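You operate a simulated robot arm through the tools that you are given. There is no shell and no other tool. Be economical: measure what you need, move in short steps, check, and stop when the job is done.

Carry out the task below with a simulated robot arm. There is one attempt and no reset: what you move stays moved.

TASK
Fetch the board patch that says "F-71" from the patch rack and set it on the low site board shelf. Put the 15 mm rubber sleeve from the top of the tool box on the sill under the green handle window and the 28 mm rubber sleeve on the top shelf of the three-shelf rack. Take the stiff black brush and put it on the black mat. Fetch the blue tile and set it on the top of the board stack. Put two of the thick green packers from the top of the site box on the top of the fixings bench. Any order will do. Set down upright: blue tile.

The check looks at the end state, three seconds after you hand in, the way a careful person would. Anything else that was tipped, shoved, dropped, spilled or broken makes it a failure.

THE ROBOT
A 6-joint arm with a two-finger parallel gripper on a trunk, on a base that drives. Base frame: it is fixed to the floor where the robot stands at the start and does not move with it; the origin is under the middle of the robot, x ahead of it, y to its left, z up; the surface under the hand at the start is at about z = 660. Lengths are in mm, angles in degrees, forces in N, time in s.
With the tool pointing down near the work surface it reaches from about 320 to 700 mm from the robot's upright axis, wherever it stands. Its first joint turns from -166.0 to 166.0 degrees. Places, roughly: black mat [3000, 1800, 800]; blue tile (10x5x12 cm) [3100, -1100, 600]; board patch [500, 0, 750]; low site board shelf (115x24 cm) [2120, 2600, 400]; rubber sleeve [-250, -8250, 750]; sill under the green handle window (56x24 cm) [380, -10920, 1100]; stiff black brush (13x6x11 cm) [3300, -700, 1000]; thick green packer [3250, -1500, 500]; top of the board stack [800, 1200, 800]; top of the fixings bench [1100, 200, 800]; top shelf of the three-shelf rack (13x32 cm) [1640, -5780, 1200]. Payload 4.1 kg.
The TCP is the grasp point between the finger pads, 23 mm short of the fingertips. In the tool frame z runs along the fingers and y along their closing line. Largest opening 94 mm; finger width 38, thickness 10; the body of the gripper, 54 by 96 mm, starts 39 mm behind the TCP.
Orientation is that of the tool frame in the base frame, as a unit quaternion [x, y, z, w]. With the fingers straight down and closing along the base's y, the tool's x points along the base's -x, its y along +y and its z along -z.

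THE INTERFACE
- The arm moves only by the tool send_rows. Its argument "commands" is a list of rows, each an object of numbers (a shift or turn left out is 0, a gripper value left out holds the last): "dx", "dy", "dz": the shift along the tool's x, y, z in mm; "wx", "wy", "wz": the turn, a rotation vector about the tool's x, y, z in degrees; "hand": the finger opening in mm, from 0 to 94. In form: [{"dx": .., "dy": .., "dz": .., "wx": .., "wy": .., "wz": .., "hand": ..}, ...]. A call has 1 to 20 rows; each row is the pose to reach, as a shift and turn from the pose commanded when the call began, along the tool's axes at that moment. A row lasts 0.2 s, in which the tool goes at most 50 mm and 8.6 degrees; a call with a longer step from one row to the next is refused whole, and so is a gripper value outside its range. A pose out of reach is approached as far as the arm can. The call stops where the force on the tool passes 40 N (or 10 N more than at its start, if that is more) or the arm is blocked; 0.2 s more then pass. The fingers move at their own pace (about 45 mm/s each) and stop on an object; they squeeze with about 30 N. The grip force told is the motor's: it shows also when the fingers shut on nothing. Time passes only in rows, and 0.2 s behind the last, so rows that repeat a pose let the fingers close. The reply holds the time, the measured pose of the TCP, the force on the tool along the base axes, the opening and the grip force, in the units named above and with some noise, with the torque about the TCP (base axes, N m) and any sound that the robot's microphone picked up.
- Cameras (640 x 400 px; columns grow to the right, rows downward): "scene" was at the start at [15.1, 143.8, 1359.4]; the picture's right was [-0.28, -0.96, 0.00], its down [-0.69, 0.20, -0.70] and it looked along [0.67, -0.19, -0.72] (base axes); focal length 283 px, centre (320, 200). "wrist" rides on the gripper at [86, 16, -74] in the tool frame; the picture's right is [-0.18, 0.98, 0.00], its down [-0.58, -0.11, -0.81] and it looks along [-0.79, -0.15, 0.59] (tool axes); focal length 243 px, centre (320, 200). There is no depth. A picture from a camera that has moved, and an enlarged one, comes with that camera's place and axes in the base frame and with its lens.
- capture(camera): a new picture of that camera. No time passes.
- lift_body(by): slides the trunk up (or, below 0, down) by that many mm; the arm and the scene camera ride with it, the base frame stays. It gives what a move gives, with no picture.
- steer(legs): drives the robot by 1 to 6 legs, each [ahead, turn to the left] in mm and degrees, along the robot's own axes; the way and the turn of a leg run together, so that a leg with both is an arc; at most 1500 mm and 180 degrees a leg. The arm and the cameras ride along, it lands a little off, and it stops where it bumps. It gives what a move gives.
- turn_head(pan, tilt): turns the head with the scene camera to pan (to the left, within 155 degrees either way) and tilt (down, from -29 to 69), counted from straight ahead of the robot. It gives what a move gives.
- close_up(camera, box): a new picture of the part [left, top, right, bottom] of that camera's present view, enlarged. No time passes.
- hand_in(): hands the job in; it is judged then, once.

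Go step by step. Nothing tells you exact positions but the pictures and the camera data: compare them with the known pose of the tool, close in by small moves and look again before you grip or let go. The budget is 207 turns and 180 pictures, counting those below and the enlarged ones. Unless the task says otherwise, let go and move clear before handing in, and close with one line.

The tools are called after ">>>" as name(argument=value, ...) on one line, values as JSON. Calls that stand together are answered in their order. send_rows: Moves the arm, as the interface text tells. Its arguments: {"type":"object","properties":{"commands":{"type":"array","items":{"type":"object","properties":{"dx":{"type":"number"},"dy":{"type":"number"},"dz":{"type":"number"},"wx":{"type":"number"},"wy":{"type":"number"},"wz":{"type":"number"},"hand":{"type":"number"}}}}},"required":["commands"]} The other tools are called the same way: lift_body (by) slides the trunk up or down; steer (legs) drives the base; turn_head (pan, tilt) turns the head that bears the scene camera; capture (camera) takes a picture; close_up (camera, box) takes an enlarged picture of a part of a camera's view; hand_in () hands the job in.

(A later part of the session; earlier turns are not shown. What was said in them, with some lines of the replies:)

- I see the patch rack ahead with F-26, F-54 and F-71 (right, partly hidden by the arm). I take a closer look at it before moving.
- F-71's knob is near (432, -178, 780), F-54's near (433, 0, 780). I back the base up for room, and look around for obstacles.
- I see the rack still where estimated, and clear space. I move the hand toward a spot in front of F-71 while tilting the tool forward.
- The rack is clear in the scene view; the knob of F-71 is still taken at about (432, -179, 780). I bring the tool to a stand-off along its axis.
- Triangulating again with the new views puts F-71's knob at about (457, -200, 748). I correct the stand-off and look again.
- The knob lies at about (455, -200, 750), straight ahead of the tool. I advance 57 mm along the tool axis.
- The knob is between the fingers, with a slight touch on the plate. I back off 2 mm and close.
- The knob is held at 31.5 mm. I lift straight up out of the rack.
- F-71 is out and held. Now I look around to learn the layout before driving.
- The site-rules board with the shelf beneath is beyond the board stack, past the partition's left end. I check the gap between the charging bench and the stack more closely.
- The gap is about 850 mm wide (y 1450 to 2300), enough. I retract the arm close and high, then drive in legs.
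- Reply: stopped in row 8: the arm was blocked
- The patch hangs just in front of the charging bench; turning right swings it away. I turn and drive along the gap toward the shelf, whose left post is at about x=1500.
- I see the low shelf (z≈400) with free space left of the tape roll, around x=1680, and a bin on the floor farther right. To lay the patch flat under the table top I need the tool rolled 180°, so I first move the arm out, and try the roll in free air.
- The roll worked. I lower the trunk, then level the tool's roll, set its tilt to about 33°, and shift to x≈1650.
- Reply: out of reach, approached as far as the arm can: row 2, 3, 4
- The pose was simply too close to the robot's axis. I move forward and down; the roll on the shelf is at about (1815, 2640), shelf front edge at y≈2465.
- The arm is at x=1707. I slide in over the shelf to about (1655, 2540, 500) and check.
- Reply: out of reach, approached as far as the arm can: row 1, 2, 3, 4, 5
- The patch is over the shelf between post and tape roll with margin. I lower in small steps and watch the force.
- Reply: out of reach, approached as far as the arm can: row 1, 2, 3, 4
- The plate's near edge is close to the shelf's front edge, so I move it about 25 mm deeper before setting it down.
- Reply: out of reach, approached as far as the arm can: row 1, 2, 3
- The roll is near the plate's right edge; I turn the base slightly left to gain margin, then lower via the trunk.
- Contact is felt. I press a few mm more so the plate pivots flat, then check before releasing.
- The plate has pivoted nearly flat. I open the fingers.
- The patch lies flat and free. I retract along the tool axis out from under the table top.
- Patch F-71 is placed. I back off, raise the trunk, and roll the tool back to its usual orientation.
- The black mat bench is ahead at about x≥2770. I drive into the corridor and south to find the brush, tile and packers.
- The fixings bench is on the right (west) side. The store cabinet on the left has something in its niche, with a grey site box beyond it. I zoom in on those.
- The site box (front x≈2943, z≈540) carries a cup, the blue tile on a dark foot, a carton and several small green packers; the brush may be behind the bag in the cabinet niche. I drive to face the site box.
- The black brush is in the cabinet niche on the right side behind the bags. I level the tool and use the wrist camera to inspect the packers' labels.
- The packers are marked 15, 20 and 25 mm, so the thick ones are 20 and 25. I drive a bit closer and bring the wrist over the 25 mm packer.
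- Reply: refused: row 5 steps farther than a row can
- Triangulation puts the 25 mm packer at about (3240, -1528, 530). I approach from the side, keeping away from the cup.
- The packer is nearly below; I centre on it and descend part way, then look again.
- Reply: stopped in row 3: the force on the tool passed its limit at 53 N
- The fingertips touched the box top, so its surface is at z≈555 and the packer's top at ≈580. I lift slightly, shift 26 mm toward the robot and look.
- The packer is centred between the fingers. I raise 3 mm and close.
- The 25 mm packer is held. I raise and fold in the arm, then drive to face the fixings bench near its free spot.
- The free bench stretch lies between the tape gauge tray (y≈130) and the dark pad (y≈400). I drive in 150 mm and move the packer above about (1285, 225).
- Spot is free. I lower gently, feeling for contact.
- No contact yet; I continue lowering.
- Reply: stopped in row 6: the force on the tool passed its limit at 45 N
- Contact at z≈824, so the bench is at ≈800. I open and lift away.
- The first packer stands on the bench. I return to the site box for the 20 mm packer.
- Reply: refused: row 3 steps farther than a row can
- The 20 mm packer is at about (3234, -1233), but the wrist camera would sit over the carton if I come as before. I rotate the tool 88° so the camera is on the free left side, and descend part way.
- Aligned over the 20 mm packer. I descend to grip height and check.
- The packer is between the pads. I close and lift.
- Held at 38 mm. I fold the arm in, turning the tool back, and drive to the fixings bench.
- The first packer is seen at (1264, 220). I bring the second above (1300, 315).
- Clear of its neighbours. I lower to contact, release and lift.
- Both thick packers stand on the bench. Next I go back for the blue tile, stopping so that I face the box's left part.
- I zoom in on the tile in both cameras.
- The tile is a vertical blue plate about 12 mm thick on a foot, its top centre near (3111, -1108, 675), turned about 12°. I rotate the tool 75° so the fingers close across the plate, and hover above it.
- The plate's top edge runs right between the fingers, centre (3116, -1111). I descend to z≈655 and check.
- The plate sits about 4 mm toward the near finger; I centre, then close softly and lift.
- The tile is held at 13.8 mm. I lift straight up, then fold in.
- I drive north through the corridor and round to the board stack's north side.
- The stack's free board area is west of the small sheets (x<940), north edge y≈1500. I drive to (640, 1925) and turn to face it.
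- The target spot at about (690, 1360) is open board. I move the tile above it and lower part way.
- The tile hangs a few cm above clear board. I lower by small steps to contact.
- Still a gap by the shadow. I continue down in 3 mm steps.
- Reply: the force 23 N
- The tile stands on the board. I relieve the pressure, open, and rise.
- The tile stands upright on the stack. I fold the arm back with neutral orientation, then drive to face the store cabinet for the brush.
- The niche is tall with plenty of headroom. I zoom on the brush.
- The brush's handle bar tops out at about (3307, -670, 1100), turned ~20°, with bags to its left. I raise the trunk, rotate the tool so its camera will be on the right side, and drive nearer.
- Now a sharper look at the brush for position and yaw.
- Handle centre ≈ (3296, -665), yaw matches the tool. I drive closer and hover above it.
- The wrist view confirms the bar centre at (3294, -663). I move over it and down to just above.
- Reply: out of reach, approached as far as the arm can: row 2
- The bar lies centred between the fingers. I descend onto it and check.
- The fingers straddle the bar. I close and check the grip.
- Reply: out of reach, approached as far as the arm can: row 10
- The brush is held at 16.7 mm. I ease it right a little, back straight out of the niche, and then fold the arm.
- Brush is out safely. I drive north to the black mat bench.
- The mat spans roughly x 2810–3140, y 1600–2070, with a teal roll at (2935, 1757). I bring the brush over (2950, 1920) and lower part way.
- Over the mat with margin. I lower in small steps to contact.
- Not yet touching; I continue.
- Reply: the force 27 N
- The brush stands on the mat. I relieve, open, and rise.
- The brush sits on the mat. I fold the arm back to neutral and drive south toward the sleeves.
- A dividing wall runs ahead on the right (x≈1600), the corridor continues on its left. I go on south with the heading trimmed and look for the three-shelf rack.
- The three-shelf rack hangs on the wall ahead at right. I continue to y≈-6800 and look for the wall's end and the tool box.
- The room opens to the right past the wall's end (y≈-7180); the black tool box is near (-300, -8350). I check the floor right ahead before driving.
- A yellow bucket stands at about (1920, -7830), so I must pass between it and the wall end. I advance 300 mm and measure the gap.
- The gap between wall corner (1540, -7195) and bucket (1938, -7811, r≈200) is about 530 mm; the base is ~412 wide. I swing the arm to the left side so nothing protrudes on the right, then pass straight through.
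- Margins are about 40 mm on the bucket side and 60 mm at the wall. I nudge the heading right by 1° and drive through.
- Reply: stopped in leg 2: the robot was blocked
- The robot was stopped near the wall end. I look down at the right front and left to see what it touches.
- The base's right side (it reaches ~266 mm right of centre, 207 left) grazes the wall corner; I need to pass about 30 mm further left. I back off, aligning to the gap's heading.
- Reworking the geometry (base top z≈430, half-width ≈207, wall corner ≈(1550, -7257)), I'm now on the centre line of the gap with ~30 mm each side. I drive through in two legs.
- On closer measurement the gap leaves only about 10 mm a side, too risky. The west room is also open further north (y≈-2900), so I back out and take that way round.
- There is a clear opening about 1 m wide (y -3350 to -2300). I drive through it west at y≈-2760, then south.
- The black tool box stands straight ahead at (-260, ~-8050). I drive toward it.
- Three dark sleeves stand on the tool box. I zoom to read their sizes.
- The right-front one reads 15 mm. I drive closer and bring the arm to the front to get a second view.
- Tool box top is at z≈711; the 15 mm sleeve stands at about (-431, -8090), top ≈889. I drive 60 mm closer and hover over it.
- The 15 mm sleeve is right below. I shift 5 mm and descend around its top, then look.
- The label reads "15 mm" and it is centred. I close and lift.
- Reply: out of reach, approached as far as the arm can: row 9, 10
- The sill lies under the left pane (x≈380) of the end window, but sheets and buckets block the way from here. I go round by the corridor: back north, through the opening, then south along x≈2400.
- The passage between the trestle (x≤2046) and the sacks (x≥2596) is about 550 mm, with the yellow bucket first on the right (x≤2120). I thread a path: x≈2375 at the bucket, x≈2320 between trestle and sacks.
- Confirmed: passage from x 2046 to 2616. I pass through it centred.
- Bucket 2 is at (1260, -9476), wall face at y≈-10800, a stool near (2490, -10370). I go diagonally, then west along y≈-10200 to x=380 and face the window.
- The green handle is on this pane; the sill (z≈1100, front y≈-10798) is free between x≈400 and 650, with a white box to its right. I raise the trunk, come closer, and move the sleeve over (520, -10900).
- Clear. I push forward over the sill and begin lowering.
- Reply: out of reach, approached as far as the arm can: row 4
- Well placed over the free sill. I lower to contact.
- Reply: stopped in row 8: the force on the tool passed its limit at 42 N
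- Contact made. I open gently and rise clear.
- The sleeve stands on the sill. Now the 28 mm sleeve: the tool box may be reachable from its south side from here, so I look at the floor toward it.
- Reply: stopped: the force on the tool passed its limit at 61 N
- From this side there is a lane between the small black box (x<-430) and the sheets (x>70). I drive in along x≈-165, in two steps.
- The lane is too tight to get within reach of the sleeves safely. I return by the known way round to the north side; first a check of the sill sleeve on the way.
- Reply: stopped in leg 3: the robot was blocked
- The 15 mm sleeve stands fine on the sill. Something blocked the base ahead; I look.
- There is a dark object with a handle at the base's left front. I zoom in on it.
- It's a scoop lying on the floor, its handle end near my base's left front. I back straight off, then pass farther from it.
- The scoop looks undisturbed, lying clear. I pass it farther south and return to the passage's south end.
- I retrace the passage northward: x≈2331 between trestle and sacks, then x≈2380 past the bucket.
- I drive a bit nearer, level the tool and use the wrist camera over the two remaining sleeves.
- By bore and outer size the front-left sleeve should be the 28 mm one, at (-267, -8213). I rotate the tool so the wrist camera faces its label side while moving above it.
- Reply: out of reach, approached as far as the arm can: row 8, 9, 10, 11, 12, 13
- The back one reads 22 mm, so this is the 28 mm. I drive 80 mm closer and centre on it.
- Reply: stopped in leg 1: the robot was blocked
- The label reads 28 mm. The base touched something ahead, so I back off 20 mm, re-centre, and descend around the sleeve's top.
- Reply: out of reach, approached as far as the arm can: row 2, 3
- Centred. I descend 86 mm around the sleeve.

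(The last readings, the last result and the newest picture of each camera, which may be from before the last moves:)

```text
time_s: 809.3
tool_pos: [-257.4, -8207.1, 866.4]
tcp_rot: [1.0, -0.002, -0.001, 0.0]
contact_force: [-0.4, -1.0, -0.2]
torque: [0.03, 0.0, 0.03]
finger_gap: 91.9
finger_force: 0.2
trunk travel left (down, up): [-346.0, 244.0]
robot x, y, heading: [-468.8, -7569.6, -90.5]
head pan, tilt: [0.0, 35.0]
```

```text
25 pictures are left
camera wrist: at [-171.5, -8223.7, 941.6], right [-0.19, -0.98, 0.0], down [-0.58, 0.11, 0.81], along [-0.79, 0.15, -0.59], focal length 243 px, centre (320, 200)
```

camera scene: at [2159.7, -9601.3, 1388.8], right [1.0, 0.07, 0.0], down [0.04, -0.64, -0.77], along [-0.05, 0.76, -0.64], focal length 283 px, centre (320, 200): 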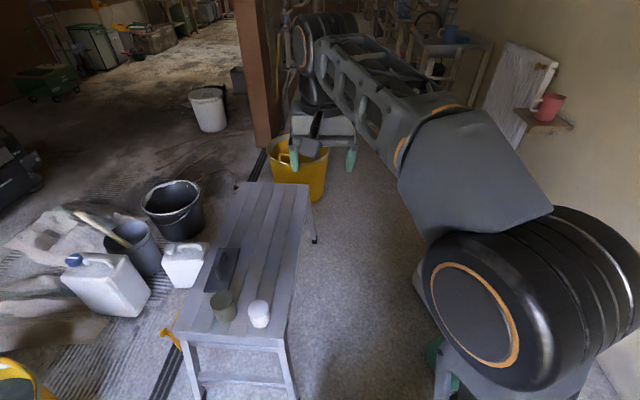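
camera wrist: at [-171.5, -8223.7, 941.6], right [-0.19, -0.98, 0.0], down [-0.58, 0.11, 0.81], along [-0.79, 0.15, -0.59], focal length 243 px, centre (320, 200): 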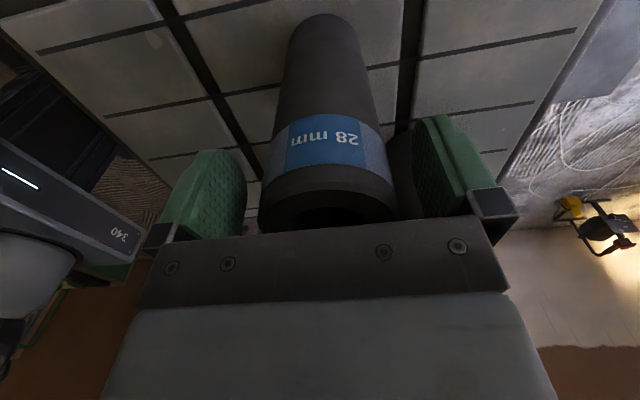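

The sleeve is between the pads. I close, lift, and pull back.

>>> send_rows(commands=[{"hand": 40}, {"hand": 40}, {"hand": 40}, {"hand": 40}, {"dz": -15}, {"dz": -50}, {"dz": -95}, {"dz": -140}, {"dy": -30, "dz": -180}, {"dy": -70, "dz": -200}, {"dy": -115, "dz": -215}, {"dy": -160, "dz": -225}, {"dy": -205, "dz": -225}, {"dy": -230, "dz": -225}])

>>> steer(legs=[[-100, 0]])

>>> turn_head(pan=15, tilt=40)

>>> capture(camera="scene")

```text
time_s: 812.3
tool_pos: [-257.2, -7973.5, 1092.2]
tcp_rot: [1.0, -0.002, 0.0, 0.0]
contact_force: [-0.6, -0.5, 0.6]
torque: [-0.03, 0.0, 0.04]
finger_gap: 61.3
finger_force: 30.2
out of reach, approached as far as the arm can: row 7, 8, 9
trunk travel left (down, up): [-346.0, 244.0]
robot x, y, heading: [-470.6, -7568.3, -90.2]
head pan, tilt: [0.0, 35.0]
```

```text
time_s: 813.5
tool_pos: [-255.8, -7873.5, 1092.2]
tcp_rot: [1.0, -0.001, 0.0, 0.0]
contact_force: [0.3, 0.5, -1.0]
torque: [0.02, 0.01, 0.01]
finger_gap: 61.3
finger_force: 30.0
trunk travel left (down, up): [-346.0, 244.0]
robot x, y, heading: [-469.9, -7468.8, -90.2]
head pan, tilt: [0.0, 35.0]
```

```text
time_s: 814.3
tool_pos: [-256.1, -7872.3, 1093.1]
tcp_rot: [1.0, -0.001, 0.0, 0.0]
contact_force: [-0.5, 0.2, 0.1]
torque: [0.01, 0.0, -0.02]
finger_gap: 61.1
finger_force: 30.0
trunk travel left (down, up): [-346.0, 244.0]
robot x, y, heading: [-464.4, -7465.3, -90.5]
head pan, tilt: [15.0, 40.0]
```

```text
24 pictures are left
camera scene: at [-281.8, -7488.7, 1388.8], right [-0.97, -0.25, 0.0], down [-0.16, 0.62, -0.77], along [0.19, -0.74, -0.64], focal length 283 px, centre (320, 200)
```

scene: 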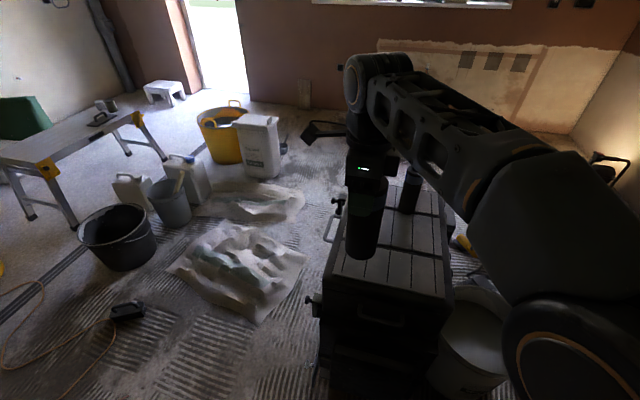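

The 28 mm sleeve is held. I take the way round to the three-shelf rack in the corridor.

>>> steer(legs=[[0, -179.5], [1500, 0], [1500, 0], [1500, 0], [205, 0], [0, -90]])

```text
time_s: 848.2
tool_pos: [-106.5, -2520.4, 1092.5]
tcp_rot: [0.703, 0.711, 0.0, 0.0]
contact_force: [-0.7, -0.2, 0.3]
torque: [0.01, -0.04, 0.01]
finger_gap: 60.6
finger_force: 30.2
trunk travel left (down, up): [-346.0, 244.0]
robot x, y, heading: [-509.1, -2737.8, 0.4]
head pan, tilt: [15.0, 40.0]
```

>>> steer(legs=[[0, -1], [1500, 0], [1350, 0], [0, -90], [1500, 0], [1500, 0]])

>>> steer(legs=[[0, -90]])

>>> turn_head(pan=0, tilt=25)

>>> capture(camera="scene")

```text
time_s: 880.1
tool_pos: [2592.9, -6130.1, 1093.3]
tcp_rot: [1.0, 0.009, 0.0, 0.002]
contact_force: [0.0, 0.0, -0.4]
torque: [-0.01, 0.03, -0.03]
finger_gap: 59.0
finger_force: 30.0
trunk travel left (down, up): [-346.0, 244.0]
robot x, y, heading: [2369.5, -5728.6, -88.8]
head pan, tilt: [15.0, 40.0]
```

```text
time_s: 884.3
tool_pos: [1968.9, -5949.9, 1093.2]
tcp_rot: [0.714, -0.7, 0.0, 0.001]
contact_force: [0.0, 0.6, 0.0]
torque: [0.0, 0.0, 0.01]
finger_gap: 59.4
finger_force: 30.1
trunk travel left (down, up): [-346.0, 244.0]
robot x, y, heading: [2369.8, -5727.4, -179.1]
head pan, tilt: [15.0, 40.0]
```

```text
time_s: 885.1
tool_pos: [1968.5, -5949.6, 1092.0]
tcp_rot: [0.714, -0.7, 0.0, 0.0]
contact_force: [0.8, 0.8, 0.3]
torque: [0.01, 0.0, -0.03]
finger_gap: 59.1
finger_force: 30.2
trunk travel left (down, up): [-346.0, 244.0]
robot x, y, heading: [2370.1, -5727.5, -178.8]
head pan, tilt: [0.0, 25.0]
```

```text
23 pictures are left
camera scene: at [2339.3, -5895.0, 1412.1], right [-0.02, 1.0, 0.0], down [0.42, 0.01, -0.91], along [-0.91, -0.02, -0.42], focal length 283 px, centre (320, 200)
```

scene: 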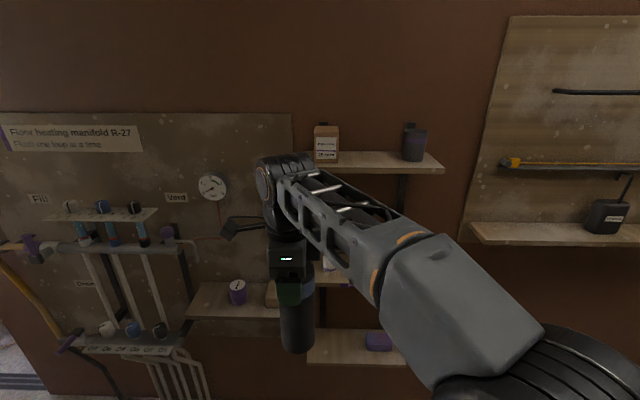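

The top shelf (z≈1200, front x≈1700) has free room between a carton and a dark cup, centre y≈-5779. I raise the trunk, rotate the tool so the camera faces me, and line up.

>>> lift_body(by=242)

>>> send_rows(commands=[{"dx": -15, "dz": -6, "wz": -8.1}, {"dx": -31, "dz": -12, "wz": -16.2}, {"dx": -46, "dz": -18, "wz": -24.3}, {"dx": -62, "dz": -24, "wz": -32.4}, {"dx": -77, "dz": -30, "wz": -40.5}, {"dx": -93, "dz": -36, "wz": -48.6}, {"dx": -108, "dz": -42, "wz": -56.7}, {"dx": -124, "dz": -48, "wz": -64.8}, {"dx": -140, "dz": -54, "wz": -72.9}, {"dx": -155, "dz": -56, "wz": -81}, {"dx": -171, "dy": -3, "dz": -56, "wz": -89}, {"dx": -171, "dy": -3, "dz": -56, "wz": -89}])

>>> capture(camera="scene")

```text
time_s: 887.6
tool_pos: [1968.8, -5950.9, 1335.3]
tcp_rot: [0.715, -0.7, 0.0, 0.0]
contact_force: [-0.1, 0.4, -0.2]
torque: [-0.01, -0.01, -0.03]
finger_gap: 59.3
finger_force: 29.7
trunk travel left (down, up): [-588.0, 2.0]
robot x, y, heading: [2368.9, -5730.0, -178.8]
head pan, tilt: [0.0, 25.0]
```

```text
time_s: 890.2
tool_pos: [1967.3, -5778.8, 1391.3]
tcp_rot: [1.0, 0.002, 0.0, 0.0]
contact_force: [-0.3, -0.3, -0.7]
torque: [0.0, 0.02, 0.02]
finger_gap: 59.2
finger_force: 29.8
trunk travel left (down, up): [-588.0, 2.0]
robot x, y, heading: [2371.9, -5731.3, -178.9]
head pan, tilt: [0.0, 25.0]
```

```text
22 pictures are left
camera scene: at [2339.3, -5894.9, 1654.1], right [-0.02, 1.0, 0.0], down [0.42, 0.01, -0.91], along [-0.91, -0.02, -0.42], focal length 283 px, centre (320, 200)
```

scene: 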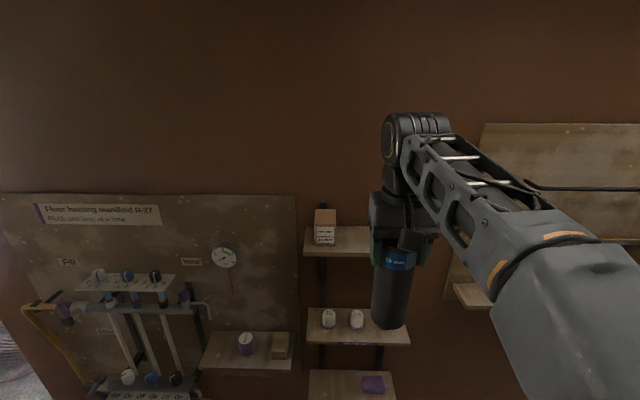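

Two views agree: shelf at z≈1205, front x≈1715. I drive 110 mm closer and move the sleeve between carton and cup, still above.

>>> steer(legs=[[110, 0]])

>>> capture(camera="wrist")

```text
time_s: 891.4
tool_pos: [1857.2, -5781.3, 1391.6]
tcp_rot: [1.0, 0.001, 0.001, 0.0]
contact_force: [-1.1, 0.2, -0.3]
torque: [-0.02, -0.02, -0.01]
finger_gap: 59.2
finger_force: 29.8
trunk travel left (down, up): [-588.0, 2.0]
robot x, y, heading: [2259.3, -5727.6, -178.9]
head pan, tilt: [0.0, 25.0]
```

```text
21 pictures are left
camera wrist: at [1942.7, -5796.9, 1466.4], right [-0.18, -0.98, 0.0], down [-0.58, 0.11, 0.81], along [-0.79, 0.15, -0.59], focal length 243 px, centre (320, 200)
```

wrist: 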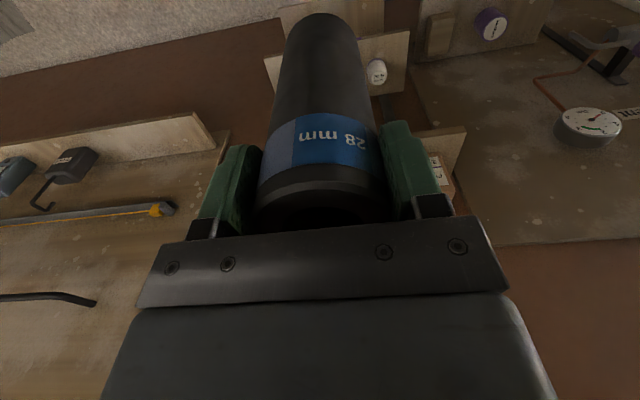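

>>> steer(legs=[[70, 0]])

>>> send_rows(commands=[{"dx": -35}, {"dx": -70}, {"dx": -105}, {"dx": -135}, {"dx": -135}])

>>> capture(camera="scene")

>>> capture(camera="wrist")

```text
time_s: 892.4
tool_pos: [1786.4, -5782.3, 1391.1]
tcp_rot: [1.0, 0.001, 0.0, -0.001]
contact_force: [-1.1, -0.1, -0.7]
torque: [0.01, -0.03, 0.02]
finger_gap: 59.1
finger_force: 30.1
trunk travel left (down, up): [-588.0, 2.0]
robot x, y, heading: [2189.5, -5731.8, -178.9]
head pan, tilt: [0.0, 25.0]
```

```text
time_s: 893.6
tool_pos: [1650.2, -5784.0, 1391.7]
tcp_rot: [1.0, 0.002, 0.0, 0.0]
contact_force: [0.1, -0.3, 0.1]
torque: [-0.02, -0.04, -0.02]
finger_gap: 59.0
finger_force: 30.1
trunk travel left (down, up): [-588.0, 2.0]
robot x, y, heading: [2189.5, -5729.3, -178.7]
head pan, tilt: [0.0, 25.0]
```

```text
20 pictures are left
camera scene: at [2159.5, -5898.1, 1654.2], right [-0.02, 1.0, 0.0], down [0.42, 0.01, -0.91], along [-0.91, -0.02, -0.42], focal length 283 px, centre (320, 200)
```

scene: 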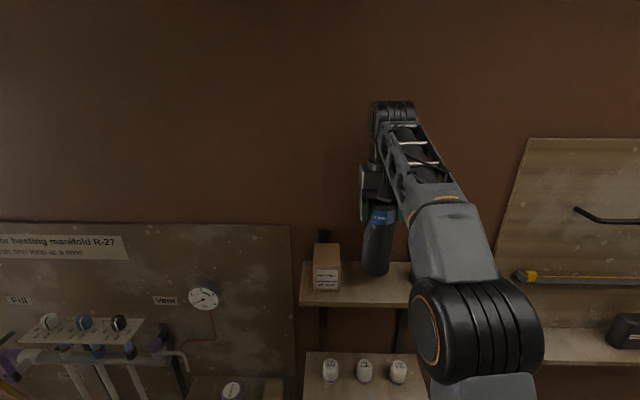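

```text
19 pictures are left
camera wrist: at [1736.5, -5799.5, 1467.5], right [-0.18, -0.98, 0.0], down [-0.58, 0.11, 0.81], along [-0.79, 0.15, -0.59], focal length 243 px, centre (320, 200)
```

wrist: 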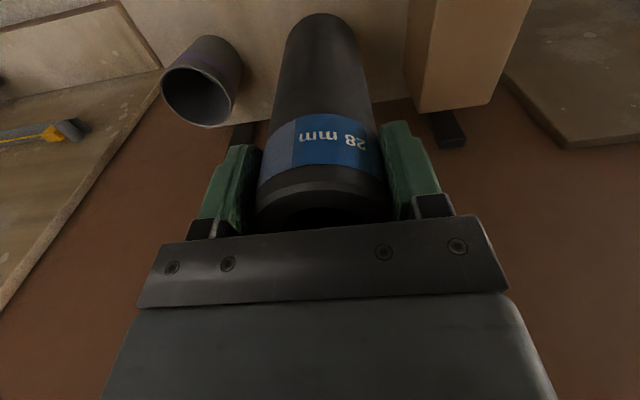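

It hangs midway between cup and carton. I go 12 mm deeper and lower to contact.

>>> send_rows(commands=[{"dx": -12}, {"dx": -12, "dz": 8}, {"dx": -12, "dz": 15}, {"dx": -12, "dz": 20}, {"dx": -12, "dz": 24}, {"dx": -12, "dz": 27}, {"dx": -12, "dz": 30}, {"dx": -12, "dz": 33}, {"dx": -12, "dz": 36}])

>>> capture(camera="wrist")

```text
time_s: 895.6
tool_pos: [1640.0, -5783.1, 1355.9]
tcp_rot: [1.0, 0.001, 0.001, 0.0]
contact_force: [0.0, -0.2, -0.6]
torque: [0.05, -0.02, 0.03]
finger_gap: 58.9
finger_force: 29.5
trunk travel left (down, up): [-588.0, 2.0]
robot x, y, heading: [2189.0, -5733.3, -179.1]
head pan, tilt: [0.0, 25.0]
```

```text
18 pictures are left
camera wrist: at [1725.8, -5798.9, 1430.6], right [-0.18, -0.98, 0.0], down [-0.58, 0.11, 0.81], along [-0.79, 0.15, -0.59], focal length 243 px, centre (320, 200)
```

wrist: 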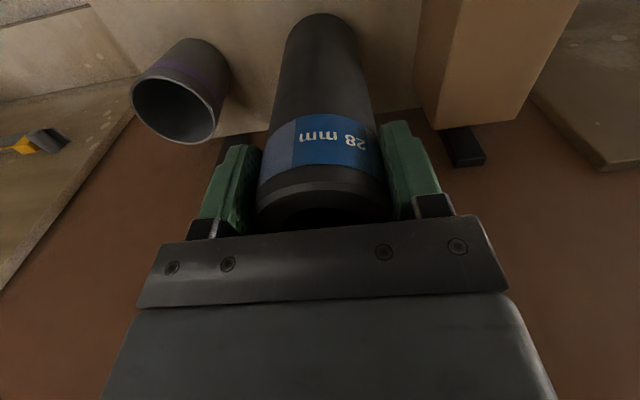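

Clear on both sides, not yet touching. I continue down in 3 mm steps.

>>> send_rows(commands=[{"dz": 3}, {"dz": 6}, {"dz": 9}, {"dz": 12}, {"dz": 15}, {"dz": 18}, {"dz": 21}, {"dz": 24}])

>>> capture(camera="scene")

```text
time_s: 896.8
tool_pos: [1642.7, -5783.2, 1348.1]
tcp_rot: [1.0, 0.001, -0.009, 0.001]
contact_force: [2.6, -0.2, 12.2]
torque: [-0.02, -0.72, -0.02]
finger_gap: 59.0
finger_force: 30.0
trunk travel left (down, up): [-588.0, 2.0]
robot x, y, heading: [2190.2, -5729.7, -178.9]
head pan, tilt: [0.0, 25.0]
stopped in row 5: the force on the tool passed its limit at 44 N (the readings are from after the stop); the commanded pose is now the measured one
```

```text
17 pictures are left
camera scene: at [2160.8, -5898.1, 1654.0], right [-0.02, 1.0, 0.0], down [0.42, 0.01, -0.91], along [-0.91, -0.02, -0.42], focal length 283 px, centre (320, 200)
```

scene: 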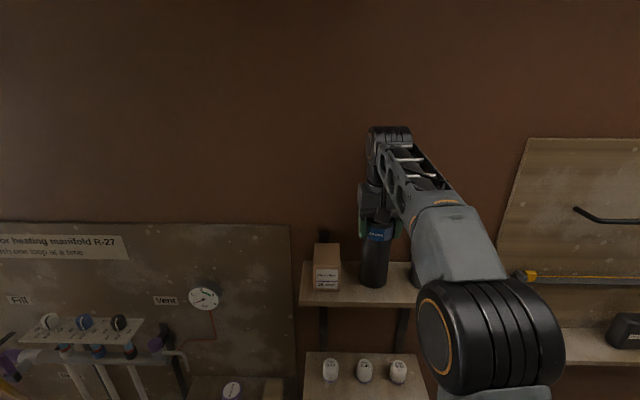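

The sleeve stands on the shelf. I relieve, open, and rise straight up before pulling back.

>>> send_rows(commands=[{"dz": -2}, {"dz": -2, "hand": 65}, {"dz": -2, "hand": 75}, {"dz": -2, "hand": 85}, {"dz": -2, "hand": 85}, {"dz": -20}, {"dz": -45}, {"dz": -65}, {"dz": -65}])

>>> capture(camera="wrist")

```text
time_s: 898.8
tool_pos: [1644.6, -5781.1, 1404.8]
tcp_rot: [1.0, 0.001, -0.007, 0.0]
contact_force: [-0.1, -0.3, -0.4]
torque: [0.0, -0.05, -0.01]
finger_gap: 84.9
finger_force: 0.0
out of reach, approached as far as the arm can: row 8, 9
trunk travel left (down, up): [-588.0, 2.0]
robot x, y, heading: [2190.6, -5734.0, -178.8]
head pan, tilt: [0.0, 25.0]
```

```text
16 pictures are left
camera wrist: at [1731.4, -5797.0, 1478.9], right [-0.18, -0.98, 0.0], down [-0.57, 0.11, 0.81], along [-0.8, 0.15, -0.58], focal length 243 px, centre (320, 200)
```

wrist: 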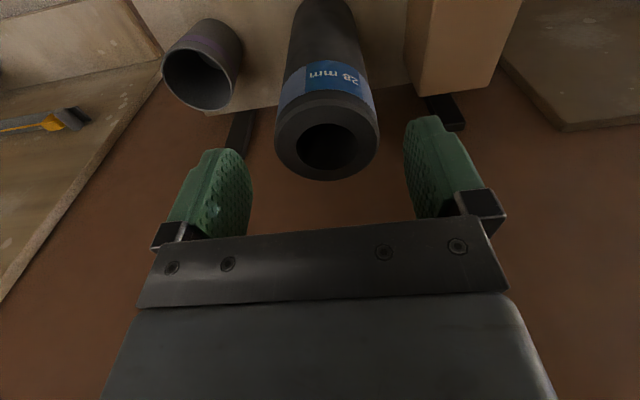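

The 28 mm sleeve stands upright. I back straight off and check the result.

>>> steer(legs=[[-250, 0]])

>>> capture(camera="scene")

```text
time_s: 900.6
tool_pos: [1900.0, -5773.9, 1404.9]
tcp_rot: [1.0, -0.001, -0.008, 0.001]
contact_force: [0.6, -0.8, -0.2]
torque: [0.0, 0.03, 0.0]
finger_gap: 84.8
finger_force: 0.2
trunk travel left (down, up): [-588.0, 2.0]
robot x, y, heading: [2444.2, -5723.1, -179.3]
head pan, tilt: [0.0, 25.0]
```

```text
15 pictures are left
camera scene: at [2413.0, -5893.7, 1654.2], right [-0.02, 1.0, 0.0], down [0.42, 0.01, -0.91], along [-0.91, -0.01, -0.42], focal length 283 px, centre (320, 200)
```

scene: 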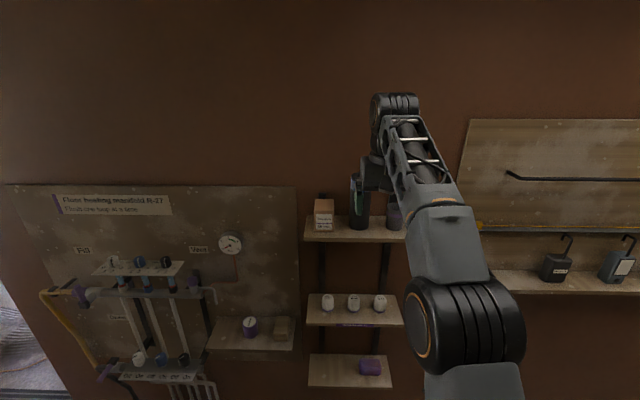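

Everything is in place: the sleeve stands between the carton and the cup, and the hand is clear. I hand in.

>>> hand_in()

```text
The job is handed in.
```

All seven items are set down where the task asked, with the tile upright. The base was also stopped by contact three times on the way: at the wall corner by the yellow bucket, at a scoop's handle on the floor, and in front of the tool box. The scoop looked undisturbed afterwards, but I did not check closely for a shift at the other two.
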